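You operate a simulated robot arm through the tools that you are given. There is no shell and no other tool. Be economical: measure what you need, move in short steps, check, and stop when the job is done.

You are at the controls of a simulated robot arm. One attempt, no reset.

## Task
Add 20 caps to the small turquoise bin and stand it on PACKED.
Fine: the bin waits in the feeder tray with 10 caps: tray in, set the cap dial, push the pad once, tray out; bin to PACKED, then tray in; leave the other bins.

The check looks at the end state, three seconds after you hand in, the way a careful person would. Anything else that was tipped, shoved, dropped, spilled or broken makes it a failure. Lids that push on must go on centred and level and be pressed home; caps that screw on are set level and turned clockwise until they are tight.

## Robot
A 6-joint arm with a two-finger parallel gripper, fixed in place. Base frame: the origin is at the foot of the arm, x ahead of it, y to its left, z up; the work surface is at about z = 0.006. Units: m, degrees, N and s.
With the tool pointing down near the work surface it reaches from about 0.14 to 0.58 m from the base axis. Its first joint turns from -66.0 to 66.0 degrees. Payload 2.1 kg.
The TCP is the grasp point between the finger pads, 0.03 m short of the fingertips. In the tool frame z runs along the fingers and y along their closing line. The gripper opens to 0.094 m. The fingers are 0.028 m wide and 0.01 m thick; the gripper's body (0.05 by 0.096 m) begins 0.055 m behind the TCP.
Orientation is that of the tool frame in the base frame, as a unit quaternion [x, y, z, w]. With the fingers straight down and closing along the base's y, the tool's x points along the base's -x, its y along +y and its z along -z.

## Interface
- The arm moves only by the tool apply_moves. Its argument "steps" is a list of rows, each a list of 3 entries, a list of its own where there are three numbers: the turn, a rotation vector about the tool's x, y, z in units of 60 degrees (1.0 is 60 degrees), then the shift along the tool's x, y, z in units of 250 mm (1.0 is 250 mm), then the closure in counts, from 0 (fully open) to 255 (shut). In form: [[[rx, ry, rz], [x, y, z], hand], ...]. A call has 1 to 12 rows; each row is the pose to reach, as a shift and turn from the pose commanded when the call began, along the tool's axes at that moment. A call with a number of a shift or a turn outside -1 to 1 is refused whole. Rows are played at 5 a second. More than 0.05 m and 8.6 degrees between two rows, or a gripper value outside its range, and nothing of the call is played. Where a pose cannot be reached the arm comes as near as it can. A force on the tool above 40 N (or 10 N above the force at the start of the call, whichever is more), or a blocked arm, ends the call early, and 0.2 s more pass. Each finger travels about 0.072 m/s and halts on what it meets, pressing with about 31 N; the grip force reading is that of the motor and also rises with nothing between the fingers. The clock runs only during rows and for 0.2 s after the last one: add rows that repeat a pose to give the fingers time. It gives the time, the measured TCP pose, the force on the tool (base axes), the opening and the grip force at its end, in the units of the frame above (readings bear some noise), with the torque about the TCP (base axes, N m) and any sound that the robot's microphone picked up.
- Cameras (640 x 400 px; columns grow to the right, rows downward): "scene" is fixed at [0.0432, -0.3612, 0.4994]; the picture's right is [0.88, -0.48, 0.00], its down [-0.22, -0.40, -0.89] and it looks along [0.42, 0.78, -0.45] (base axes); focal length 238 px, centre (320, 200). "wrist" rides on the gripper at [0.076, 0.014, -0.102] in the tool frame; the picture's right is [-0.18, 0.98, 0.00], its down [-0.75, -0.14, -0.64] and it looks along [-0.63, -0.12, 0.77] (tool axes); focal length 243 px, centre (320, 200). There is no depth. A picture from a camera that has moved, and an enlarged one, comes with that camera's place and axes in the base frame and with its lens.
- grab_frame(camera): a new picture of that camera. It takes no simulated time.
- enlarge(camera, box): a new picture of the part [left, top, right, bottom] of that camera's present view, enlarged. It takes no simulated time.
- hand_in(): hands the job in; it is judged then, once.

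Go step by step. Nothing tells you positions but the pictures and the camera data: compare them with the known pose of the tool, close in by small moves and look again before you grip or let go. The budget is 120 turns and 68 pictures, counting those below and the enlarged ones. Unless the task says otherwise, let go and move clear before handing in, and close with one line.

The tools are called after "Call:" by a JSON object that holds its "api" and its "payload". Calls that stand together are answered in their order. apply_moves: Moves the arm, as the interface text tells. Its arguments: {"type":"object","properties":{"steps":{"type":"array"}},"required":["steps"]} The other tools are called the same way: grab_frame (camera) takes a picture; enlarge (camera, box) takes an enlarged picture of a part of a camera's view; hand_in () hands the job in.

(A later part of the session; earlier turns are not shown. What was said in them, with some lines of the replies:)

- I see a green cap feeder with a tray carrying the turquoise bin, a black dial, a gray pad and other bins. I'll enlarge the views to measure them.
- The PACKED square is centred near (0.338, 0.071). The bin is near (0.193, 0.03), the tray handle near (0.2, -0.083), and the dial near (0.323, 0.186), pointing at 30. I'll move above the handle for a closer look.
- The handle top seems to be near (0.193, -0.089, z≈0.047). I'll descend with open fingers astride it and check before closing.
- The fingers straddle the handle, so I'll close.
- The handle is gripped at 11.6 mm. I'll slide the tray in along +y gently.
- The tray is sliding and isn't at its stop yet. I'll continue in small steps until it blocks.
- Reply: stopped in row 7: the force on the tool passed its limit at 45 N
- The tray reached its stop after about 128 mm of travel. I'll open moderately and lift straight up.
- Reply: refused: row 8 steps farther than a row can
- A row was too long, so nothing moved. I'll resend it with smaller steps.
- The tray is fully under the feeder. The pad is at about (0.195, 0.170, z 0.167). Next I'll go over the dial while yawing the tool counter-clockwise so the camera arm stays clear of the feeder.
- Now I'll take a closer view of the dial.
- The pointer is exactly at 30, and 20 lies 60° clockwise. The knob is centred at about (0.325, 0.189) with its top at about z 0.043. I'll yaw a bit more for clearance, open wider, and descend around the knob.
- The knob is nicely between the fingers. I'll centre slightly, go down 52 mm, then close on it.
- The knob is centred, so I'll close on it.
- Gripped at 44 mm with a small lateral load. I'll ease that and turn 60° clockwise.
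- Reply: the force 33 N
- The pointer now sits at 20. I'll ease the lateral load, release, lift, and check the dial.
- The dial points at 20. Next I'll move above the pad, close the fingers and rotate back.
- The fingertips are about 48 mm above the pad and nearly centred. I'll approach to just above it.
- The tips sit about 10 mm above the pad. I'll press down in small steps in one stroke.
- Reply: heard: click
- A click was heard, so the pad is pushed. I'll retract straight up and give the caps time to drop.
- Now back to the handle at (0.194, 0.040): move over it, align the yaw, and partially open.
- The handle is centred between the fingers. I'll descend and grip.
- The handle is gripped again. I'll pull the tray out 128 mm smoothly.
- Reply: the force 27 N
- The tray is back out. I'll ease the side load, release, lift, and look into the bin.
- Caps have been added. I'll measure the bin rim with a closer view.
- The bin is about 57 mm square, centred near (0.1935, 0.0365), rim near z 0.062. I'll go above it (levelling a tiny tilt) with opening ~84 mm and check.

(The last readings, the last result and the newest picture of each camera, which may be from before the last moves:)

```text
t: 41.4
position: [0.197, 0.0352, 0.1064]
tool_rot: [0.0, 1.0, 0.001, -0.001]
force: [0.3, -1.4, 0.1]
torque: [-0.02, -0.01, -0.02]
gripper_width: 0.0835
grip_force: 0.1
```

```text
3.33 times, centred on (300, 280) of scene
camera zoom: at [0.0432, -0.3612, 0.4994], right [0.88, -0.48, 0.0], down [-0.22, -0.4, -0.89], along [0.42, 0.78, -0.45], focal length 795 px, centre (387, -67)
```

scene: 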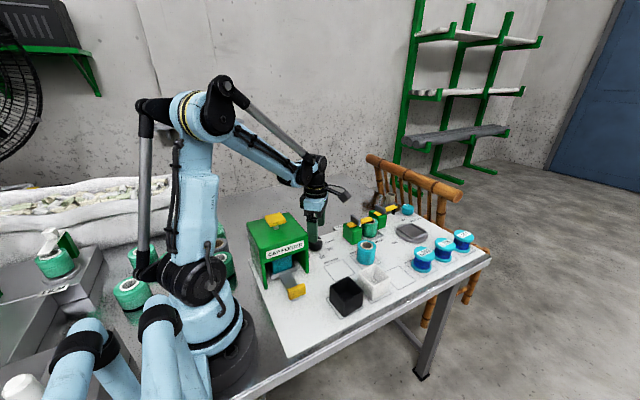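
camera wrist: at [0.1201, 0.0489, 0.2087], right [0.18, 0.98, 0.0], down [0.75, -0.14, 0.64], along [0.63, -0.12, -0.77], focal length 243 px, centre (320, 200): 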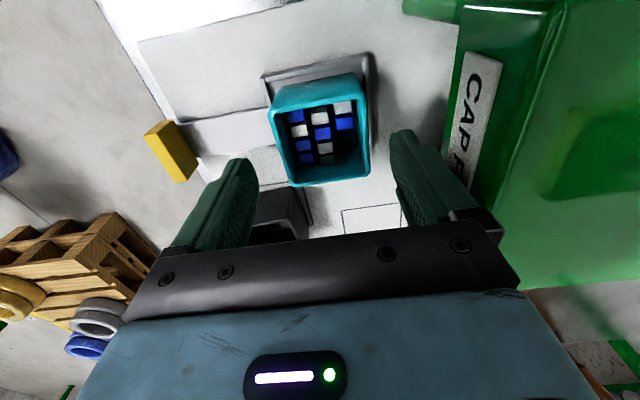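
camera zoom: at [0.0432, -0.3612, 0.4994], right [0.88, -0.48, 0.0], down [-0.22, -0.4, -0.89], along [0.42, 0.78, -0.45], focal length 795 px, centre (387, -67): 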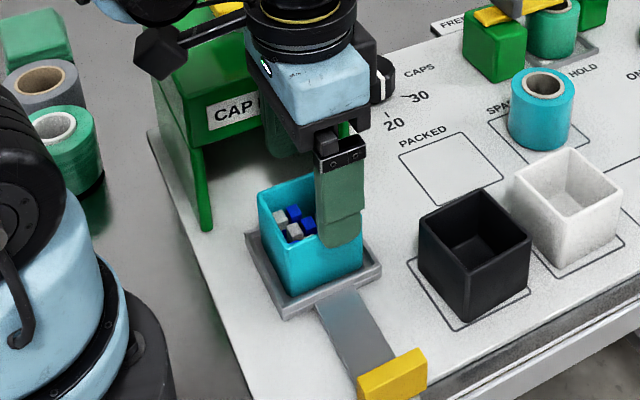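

The bin is centred within about 2 mm. I'll descend so the tips reach z≈0.03 and close gently.

Call:
{"api": "apply_moves", "payload": {"steps": [[[0, 0, 0], [0.008, 0.007, 0.06], 28], [[0, 0, 0], [0.008, 0.007, 0.12], 28], [[0, 0, 0], [0.008, 0.007, 0.18], 28], [[0, 0, 0], [0.008, 0.007, 0.185], 28], [[0, 0, 0], [0.008, 0.007, 0.185], 70], [[0, 0, 0], [0.008, 0.007, 0.185], 90], [[0, 0, 0], [0.008, 0.007, 0.185], 110], [[0, 0, 0], [0.008, 0.007, 0.185], 140], [[0, 0, 0], [0.008, 0.007, 0.185], 140]]}}

Call:
{"api": "enlarge", "payload": {"camera": "scene", "box": [230, 220, 370, 340]}}

```text
t: 43.4
position: [0.194, 0.0382, 0.0597]
tool_rot: [0.0, 1.0, 0.001, -0.001]
force: [-0.4, -0.1, -0.9]
torque: [0.01, 0.01, 0.02]
gripper_width: 0.0634
grip_force: 30.7
```

```text
3.33 times, centred on (300, 280) of scene
camera zoom: at [0.0432, -0.3612, 0.4994], right [0.88, -0.48, 0.0], down [-0.22, -0.4, -0.89], along [0.42, 0.78, -0.45], focal length 795 px, centre (387, -67)
```

zoom: 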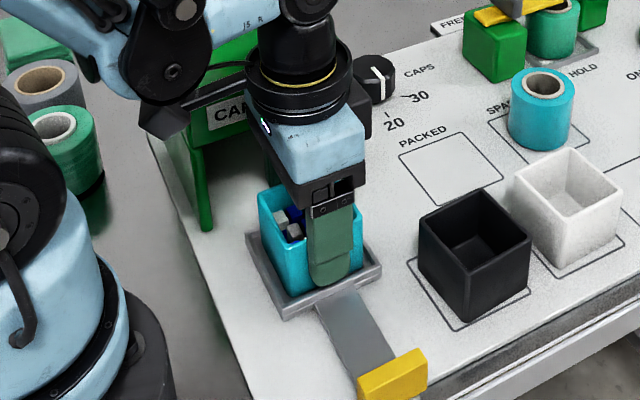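

The bin is gripped at 63 mm. I'll lift it slowly and level.

Call:
{"api": "apply_moves", "payload": {"steps": [[[0, 0, 0], [0, 0, 0], 180], [[0, 0, 0], [0, 0, -0.02], 180], [[0, 0, 0], [0, 0, -0.06], 180], [[0, 0, 0], [0, 0, -0.12], 180], [[0, 0, 0], [0, 0, -0.18], 180], [[0, 0, 0], [0, 0, -0.25], 180], [[0, 0, 0], [0, 0, -0.32], 180], [[0, 0, 0], [0, 0, -0.38], 180], [[0, 0, 0], [0, 0, -0.4], 180], [[0, 0, 0], [0, 0, -0.4], 180]]}}

Call:
{"api": "grab_frame", "payload": {"camera": "wrist"}}

Call:
{"api": "enlarge", "payload": {"camera": "scene", "box": [230, 180, 390, 340]}}

```text
t: 45.6
position: [0.1929, 0.0367, 0.1571]
tool_rot: [0.0, 1.0, 0.001, 0.0]
force: [1.3, 0.1, -0.7]
torque: [0.0, -0.02, -0.01]
gripper_width: 0.0638
grip_force: 31.1
```

```text
27 pictures are left
camera wrist: at [0.1169, 0.0507, 0.2602], right [0.18, 0.98, 0.0], down [0.75, -0.14, 0.64], along [0.63, -0.12, -0.77], focal length 243 px, centre (320, 200)
```

wrist: 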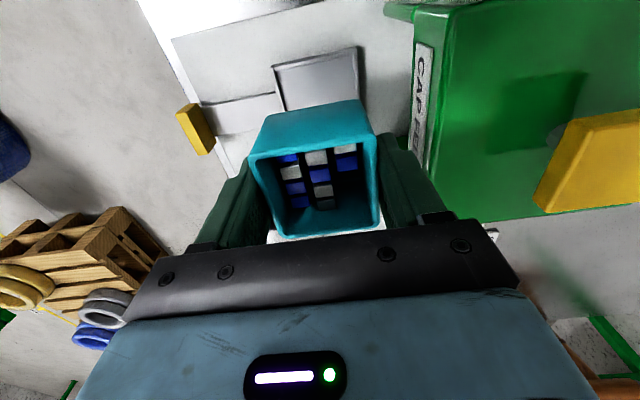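

```text
2.50 times, centred on (310, 260) of scene
camera zoom: at [0.0432, -0.3612, 0.4994], right [0.88, -0.48, 0.0], down [-0.22, -0.4, -0.89], along [0.42, 0.78, -0.45], focal length 596 px, centre (345, 50)
```

zoom: 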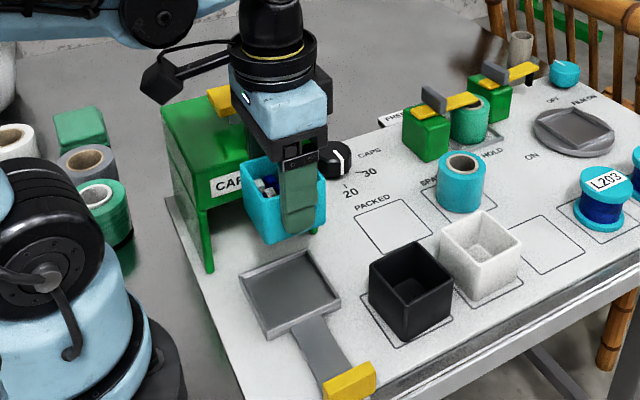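

The bin is lifted level and nothing spilled. I'll carry it along +x first (clear of the feeder), then +y over PACKED.

Call:
{"api": "apply_moves", "payload": {"steps": [[[0, 0, 0], [-0.03, 0, 0], 180], [[0, 0, 0], [-0.1, 0, 0], 180], [[0, 0, 0], [-0.18, 0, 0], 180], [[0, 0, 0], [-0.26, 0, 0], 180], [[0, 0, 0], [-0.34, 0, 0], 180], [[0, 0, 0], [-0.42, 0, 0], 180], [[0, 0, 0], [-0.49, 0.03, 0], 180], [[0, 0, 0], [-0.54, 0.08, 0], 180], [[0, 0, 0], [-0.57, 0.12, 0], 180], [[0, 0, 0], [-0.57, 0.135, 0.04], 180], [[0, 0, 0], [-0.57, 0.135, 0.08], 180], [[0, 0, 0], [-0.57, 0.135, 0.08], 180]]}}

Call:
{"api": "grab_frame", "payload": {"camera": "wrist"}}

Call:
{"api": "enlarge", "payload": {"camera": "scene", "box": [280, 180, 420, 320]}}

```text
t: 48.2
position: [0.3341, 0.0706, 0.1377]
tool_rot: [-0.001, 1.0, 0.001, -0.001]
force: [0.0, 0.6, -0.6]
torque: [0.02, 0.0, 0.02]
gripper_width: 0.0636
grip_force: 30.8
```

```text
25 pictures are left
camera wrist: at [0.2586, 0.0848, 0.2411], right [0.18, 0.98, 0.0], down [0.75, -0.14, 0.64], along [0.63, -0.12, -0.77], focal length 243 px, centre (320, 200)
```

wrist: 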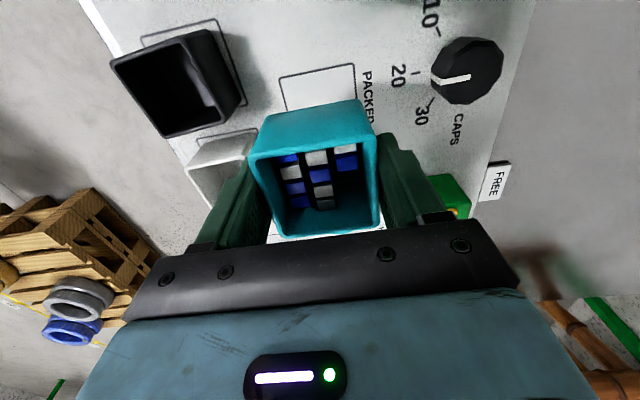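

```text
2.86 times, centred on (350, 250) of scene
camera zoom: at [0.0432, -0.3612, 0.4994], right [0.88, -0.48, 0.0], down [-0.22, -0.4, -0.89], along [0.42, 0.78, -0.45], focal length 681 px, centre (234, 57)
```

zoom: 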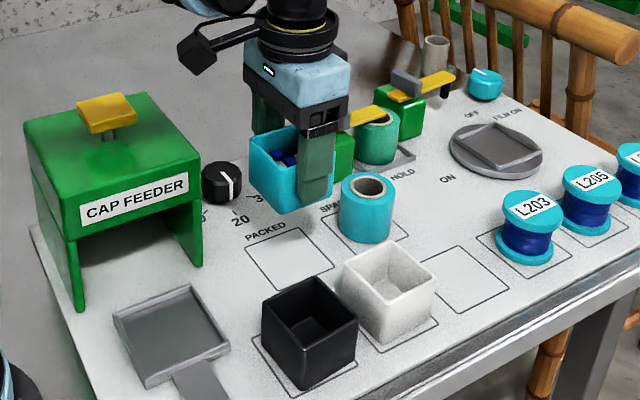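

I'm over PACKED. I'll descend most of the way and check alignment.

Call:
{"api": "apply_moves", "payload": {"steps": [[[0, 0, 0], [-0.003, 0, 0.06], 180], [[0, 0, 0], [-0.003, 0, 0.13], 180], [[0, 0, 0], [-0.003, 0, 0.2], 180], [[0, 0, 0], [-0.003, 0, 0.25], 180], [[0, 0, 0], [-0.003, 0, 0.285], 180], [[0, 0, 0], [-0.003, 0, 0.285], 180]]}}

Call:
{"api": "grab_frame", "payload": {"camera": "wrist"}}

Call:
{"api": "enlarge", "payload": {"camera": "scene", "box": [310, 220, 390, 290]}}

```text
t: 49.6
position: [0.336, 0.0707, 0.0671]
tool_rot: [0.0, 1.0, 0.001, -0.001]
force: [-0.1, -0.6, -1.0]
torque: [0.03, -0.04, -0.01]
gripper_width: 0.0634
grip_force: 30.8
```

```text
23 pictures are left
camera wrist: at [0.2595, 0.0844, 0.1692], right [0.18, 0.98, 0.0], down [0.75, -0.14, 0.64], along [0.63, -0.12, -0.77], focal length 243 px, centre (320, 200)
```

wrist: 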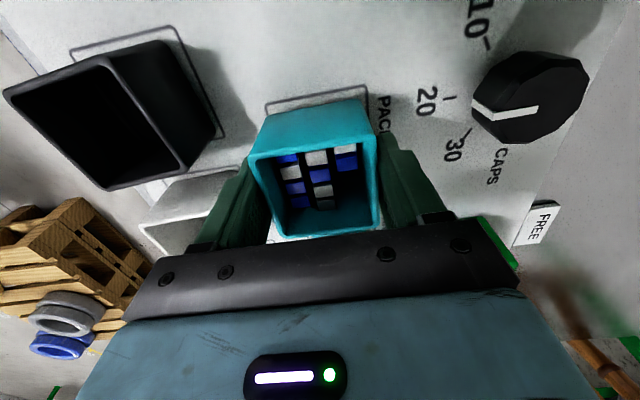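

```text
5.71 times, centred on (350, 255) of scene
camera zoom: at [0.0432, -0.3612, 0.4994], right [0.88, -0.48, 0.0], down [-0.22, -0.4, -0.89], along [0.42, 0.78, -0.45], focal length 1362 px, centre (149, -114)
```

zoom: 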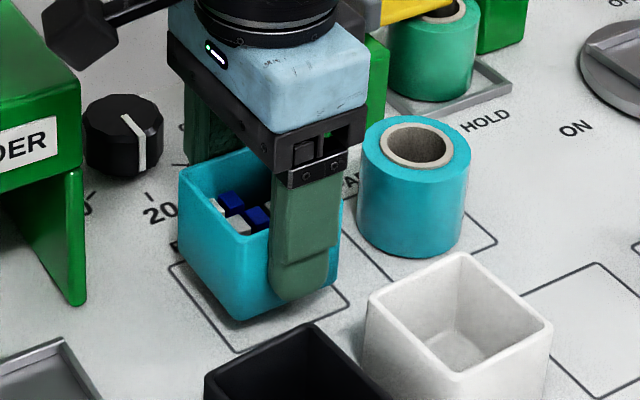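

Alignment looks good, so I'll lower the last millimetres slowly.

Call:
{"api": "apply_moves", "payload": {"steps": [[[0, 0, 0], [0, 0, 0.02], 180], [[0, 0, 0], [0, 0, 0.035], 180], [[0, 0, 0], [0, 0, 0.042], 180], [[0, 0, 0], [0, 0, 0.048], 180], [[0, 0, 0], [0, 0, 0.048], 180]]}}

Call:
{"api": "enlarge", "payload": {"camera": "scene", "box": [310, 220, 390, 290]}}

```text
t: 50.8
position: [0.3366, 0.0705, 0.0544]
tool_rot: [-0.002, 1.0, 0.001, -0.001]
force: [-0.7, -0.9, 0.1]
torque: [0.02, -0.03, 0.01]
gripper_width: 0.0638
grip_force: 31.6
```

```text
5.71 times, centred on (350, 255) of scene
camera zoom: at [0.0432, -0.3612, 0.4994], right [0.88, -0.48, 0.0], down [-0.22, -0.4, -0.89], along [0.42, 0.78, -0.45], focal length 1362 px, centre (149, -114)
```

zoom: 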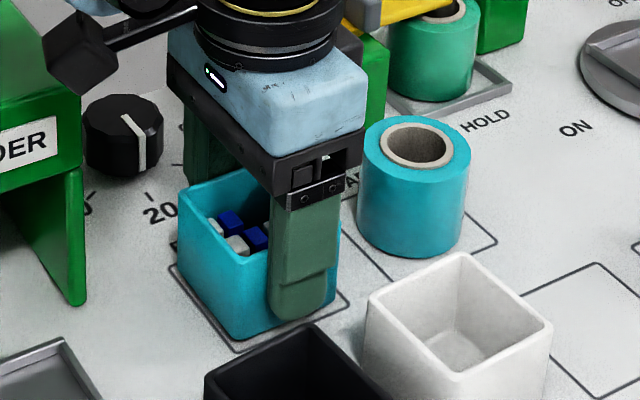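

Not in contact yet, so I'll continue down in sub-millimetre steps.

Call:
{"api": "apply_moves", "payload": {"steps": [[[0, 0, 0], [0, 0, 0.004], 180], [[0, 0, 0], [0, 0, 0.008], 180], [[0, 0, 0], [0, 0, 0.008], 180]]}}

```text
t: 51.6
position: [0.3357, 0.0702, 0.0526]
tool_rot: [0.0, 1.0, 0.001, -0.002]
force: [0.4, 0.3, -1.4]
torque: [-0.01, -0.03, 0.0]
gripper_width: 0.0634
grip_force: 30.7
```

Call:
{"api": "apply_moves", "payload": {"steps": [[[0, 0, 0], [0, 0, 0.004], 180], [[0, 0, 0], [0, 0, 0.008], 180], [[0, 0, 0], [0, 0, 0.008], 180]]}}

Call:
{"api": "enlarge", "payload": {"camera": "scene", "box": [320, 240, 380, 285]}}

```text
t: 52.4
position: [0.3355, 0.0695, 0.0499]
tool_rot: [0.0, 1.0, 0.001, 0.0]
force: [-0.1, -0.4, -0.8]
torque: [-0.01, -0.01, 0.01]
gripper_width: 0.0636
grip_force: 30.7
```

```text
8.89 times, centred on (350, 262) of scene
camera zoom: at [0.0432, -0.3612, 0.4994], right [0.88, -0.48, 0.0], down [-0.22, -0.4, -0.89], along [0.42, 0.78, -0.45], focal length 2119 px, centre (53, -356)
```

zoom: 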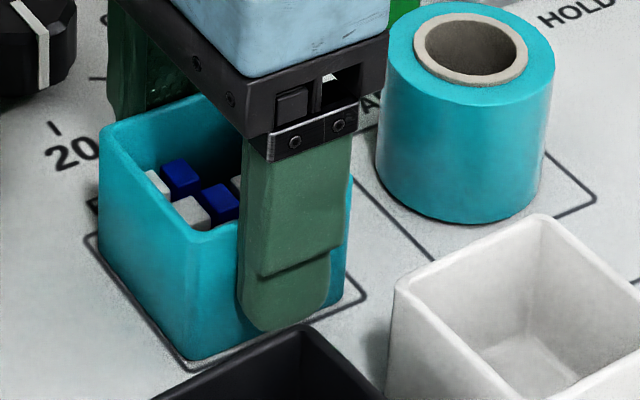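

I'm close but still not touching. A bit lower.

Call:
{"api": "apply_moves", "payload": {"steps": [[[0, 0, 0], [0, 0, 0.003], 180], [[0, 0, 0], [0, 0, 0.006], 180], [[0, 0, 0], [0, 0, 0.006], 180]]}}

```text
t: 53.2
position: [0.3358, 0.0691, 0.0495]
tool_rot: [0.001, 1.0, 0.001, -0.001]
force: [-3.4, -1.3, 28.8]
torque: [-0.06, 0.06, 0.06]
gripper_width: 0.0634
grip_force: 30.4
```

Contact made. I'll ease up slightly, open symmetrically, and lift.

Call:
{"api": "apply_moves", "payload": {"steps": [[[0, 0, 0], [0, 0, -0.004], 180], [[0, 0, 0], [0, 0, -0.004], 100], [[0, 0, 0], [0, 0, -0.004], 75], [[0, 0, 0], [0, 0, -0.004], 50], [[0, 0, 0], [0, 0, -0.004], 40], [[0, 0, 0], [0, 0, -0.004], 40], [[0, 0, 0], [0, 0, -0.06], 40], [[0, 0, 0], [0, 0, -0.16], 40], [[0, 0, 0], [0, 0, -0.3], 40], [[0, 0, 0], [0, 0, -0.46], 40], [[0, 0, 0], [0, 0, -0.64], 40], [[0, 0, 0], [0, 0, -0.64], 40]]}}

Call:
{"api": "grab_frame", "payload": {"camera": "wrist"}}

Call:
{"api": "enlarge", "payload": {"camera": "scene", "box": [240, 200, 400, 360]}}

```text
t: 55.8
position: [0.3358, 0.0706, 0.2101]
tool_rot: [-0.001, 1.0, 0.002, -0.001]
force: [-0.6, 0.4, 0.3]
torque: [-0.02, 0.0, -0.02]
gripper_width: 0.0793
grip_force: 0.1
```

```text
19 pictures are left
camera wrist: at [0.2603, 0.0841, 0.3115], right [0.18, 0.98, 0.0], down [0.75, -0.14, 0.64], along [0.63, -0.12, -0.77], focal length 243 px, centre (320, 200)
```

wrist: 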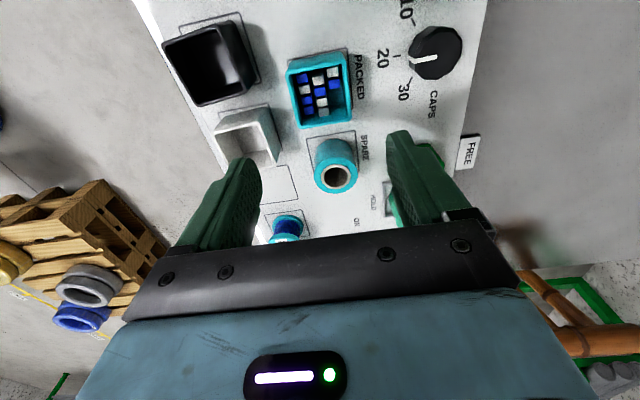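

```text
2.50 times, centred on (320, 280) of scene
camera zoom: at [0.0432, -0.3612, 0.4994], right [0.88, -0.48, 0.0], down [-0.22, -0.4, -0.89], along [0.42, 0.78, -0.45], focal length 596 px, centre (320, 0)
```

zoom: 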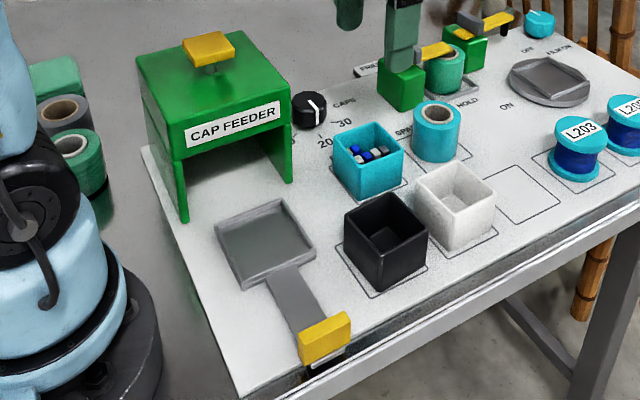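

The bin stands in the PACKED square. I'll return to the handle and push the tray in.

Call:
{"api": "apply_moves", "payload": {"steps": [[[0, 0, 0], [0.095, -0.105, 0], 100], [[0, 0, 0], [0.189, -0.21, 0], 100], [[0, 0, 0], [0.284, -0.315, 0], 100], [[0, 0, 0], [0.378, -0.42, 0], 100], [[0, 0, 0], [0.473, -0.525, 0], 100], [[0, 0, 0], [0.567, -0.63, 0], 100], [[0, 0, 0], [0.567, -0.63, 0.15], 100], [[0, 0, 0], [0.567, -0.63, 0.3], 100], [[0, 0, 0], [0.567, -0.63, 0.38], 100], [[0, 0, 0], [0.567, -0.63, 0.38], 100]]}}

Call:
{"api": "grab_frame", "payload": {"camera": "wrist"}}

```text
t: 58.0
position: [0.1949, -0.0873, 0.1136]
tool_rot: [-0.001, 1.0, 0.001, -0.001]
force: [0.6, -0.2, -0.2]
torque: [0.03, 0.02, 0.0]
gripper_width: 0.0571
grip_force: 0.0
```

```text
17 pictures are left
camera wrist: at [0.1181, -0.0735, 0.2166], right [0.18, 0.98, 0.0], down [0.75, -0.14, 0.64], along [0.63, -0.12, -0.77], focal length 243 px, centre (320, 200)
```

wrist: 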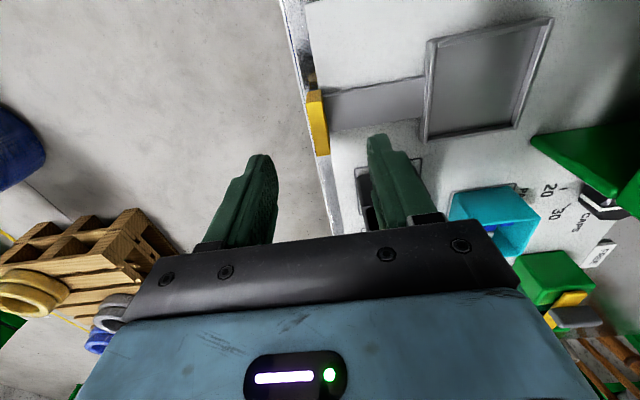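

The handle is between the fingers. I'll descend and grip.

Call:
{"api": "apply_moves", "payload": {"steps": [[[0, 0, 0], [0.004, 0, 0.08], 100], [[0, 0, 0], [0.004, 0, 0.16], 100], [[0, 0, 0], [0.004, 0, 0.22], 100], [[0, 0, 0], [0.004, 0, 0.22], 100], [[0, 0, 0], [0.004, 0, 0.22], 255], [[0, 0, 0], [0.004, 0, 0.22], 255], [[0, 0, 0], [0.004, 0, 0.22], 255], [[0, 0, 0], [0.004, 0, 0.22], 255]]}}

Call:
{"api": "apply_moves", "payload": {"steps": [[[0, 0, 0], [0, 0.03, 0], 255], [[0, 0, 0], [0, 0.08, 0], 255], [[0, 0, 0], [0, 0.13, 0], 255], [[0, 0, 0], [0, 0.18, 0], 255], [[0, 0, 0], [0, 0.23, 0], 255], [[0, 0, 0], [0, 0.28, 0], 255], [[0, 0, 0], [0, 0.33, 0], 255], [[0, 0, 0], [0, 0.38, 0], 255], [[0, 0, 0], [0, 0.43, 0], 255], [[0, 0, 0], [0, 0.46, 0], 255], [[0, 0, 0], [0, 0.48, 0], 255], [[0, 0, 0], [0, 0.48, 0], 255]]}}

```text
t: 59.8
position: [0.1916, -0.0868, 0.0578]
tool_rot: [0.0, 1.0, 0.001, -0.001]
force: [2.0, 0.6, -13.4]
torque: [-0.04, 0.28, -0.06]
gripper_width: 0.0114
grip_force: 45.0
```

```text
t: 62.4
position: [0.1929, 0.0335, 0.059]
tool_rot: [0.0, 1.0, 0.001, -0.003]
force: [-16.3, 0.4, -33.5]
torque: [-0.08, 0.21, -0.06]
gripper_width: 0.0117
grip_force: 45.7
```

The tray is almost in. I'll relax the side and vertical load and push to the stop.

Call:
{"api": "apply_moves", "payload": {"steps": [[[0, 0, 0], [0.003, 0.005, 0.003], 255], [[0, 0, 0], [0.003, 0.015, 0.003], 255], [[0, 0, 0], [0.003, 0.023, 0.003], 255], [[0, 0, 0], [0.003, 0.03, 0.003], 255], [[0, 0, 0], [0.003, 0.036, 0.003], 255], [[0, 0, 0], [0.003, 0.042, 0.003], 255]]}}

```text
t: 63.9
position: [0.1935, 0.041, 0.0594]
tool_rot: [0.002, 1.0, -0.006, 0.0]
force: [-0.5, -6.0, 7.3]
torque: [0.1, -0.19, 0.21]
gripper_width: 0.0118
grip_force: 45.2
stopped in row 6: the force on the tool passed its limit at 50 N (the readings are from after the stop); the commanded pose is now the measured one
```

The tray is at its stop. I'll release, lift clear, and inspect everything.

Call:
{"api": "apply_moves", "payload": {"steps": [[[0, 0, 0], [0, 0, 0], 110], [[0, 0, 0], [0, 0, 0], 110], [[0, 0, 0], [0, 0, 0], 110], [[0, 0, 0], [0, 0, -0.08], 110], [[0, 0, 0], [0, 0, -0.22], 110], [[0, 0, 0], [0, 0, -0.38], 110], [[0, 0, 0], [0, -0.1, -0.54], 110], [[0, 0, 0], [0, -0.2, -0.7], 110], [[0, 0, 0], [0, -0.3, -0.86], 110], [[0, 0, 0], [0, -0.3, -0.86], 110]]}}

Call:
{"api": "enlarge", "payload": {"camera": "scene", "box": [240, 200, 400, 360]}}

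Call:
{"api": "grab_frame", "payload": {"camera": "scene"}}

Call:
{"api": "enlarge", "payload": {"camera": "scene", "box": [320, 220, 400, 290]}}

```text
t: 66.1
position: [0.1946, -0.0311, 0.2754]
tool_rot: [0.0, 1.0, -0.005, 0.001]
force: [1.0, 1.0, -0.9]
torque: [-0.01, 0.02, -0.02]
gripper_width: 0.0535
grip_force: 0.2
```

```text
2.50 times, centred on (320, 280) of scene
camera zoom: at [0.0432, -0.3612, 0.4994], right [0.88, -0.48, 0.0], down [-0.22, -0.4, -0.89], along [0.42, 0.78, -0.45], focal length 596 px, centre (320, 0)
```

zoom: 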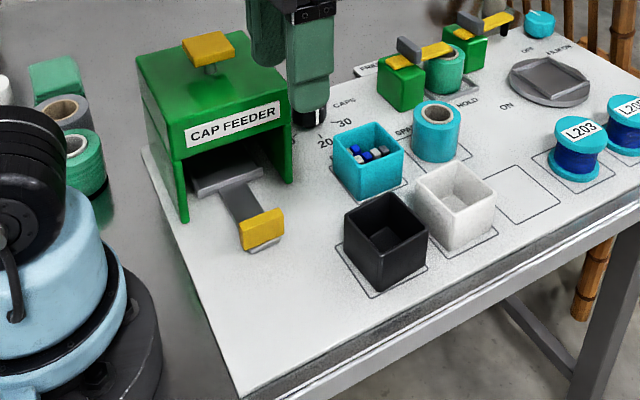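

```text
15 pictures are left
```

scene: 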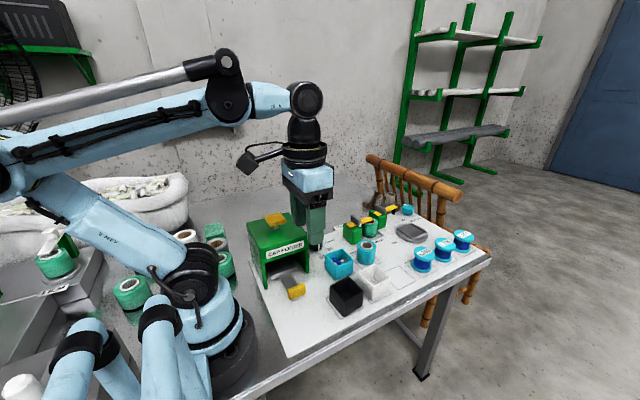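

```text
5.71 times, centred on (360, 255) of scene
camera zoom: at [0.0432, -0.3612, 0.4994], right [0.88, -0.48, 0.0], down [-0.22, -0.4, -0.89], along [0.42, 0.78, -0.45], focal length 1362 px, centre (91, -114)
```

zoom: 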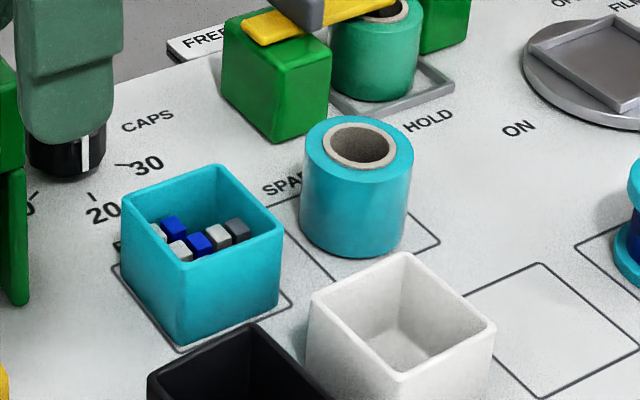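

Everything is in place: the bin stands on PACKED with its caps, the tray is in, the other bins are undisturbed and the arm is clear. Handing in.

Call:
{"api": "hand_in", "payload": {}}

```text
The job is handed in.
```

I set the dial to 20 and pushed the pad once (one click heard). The turquoise bin now stands inside the PACKED square, and the tray is back in. I did not count the caps in the bin. Nothing spilled, and the other bins were not touched.
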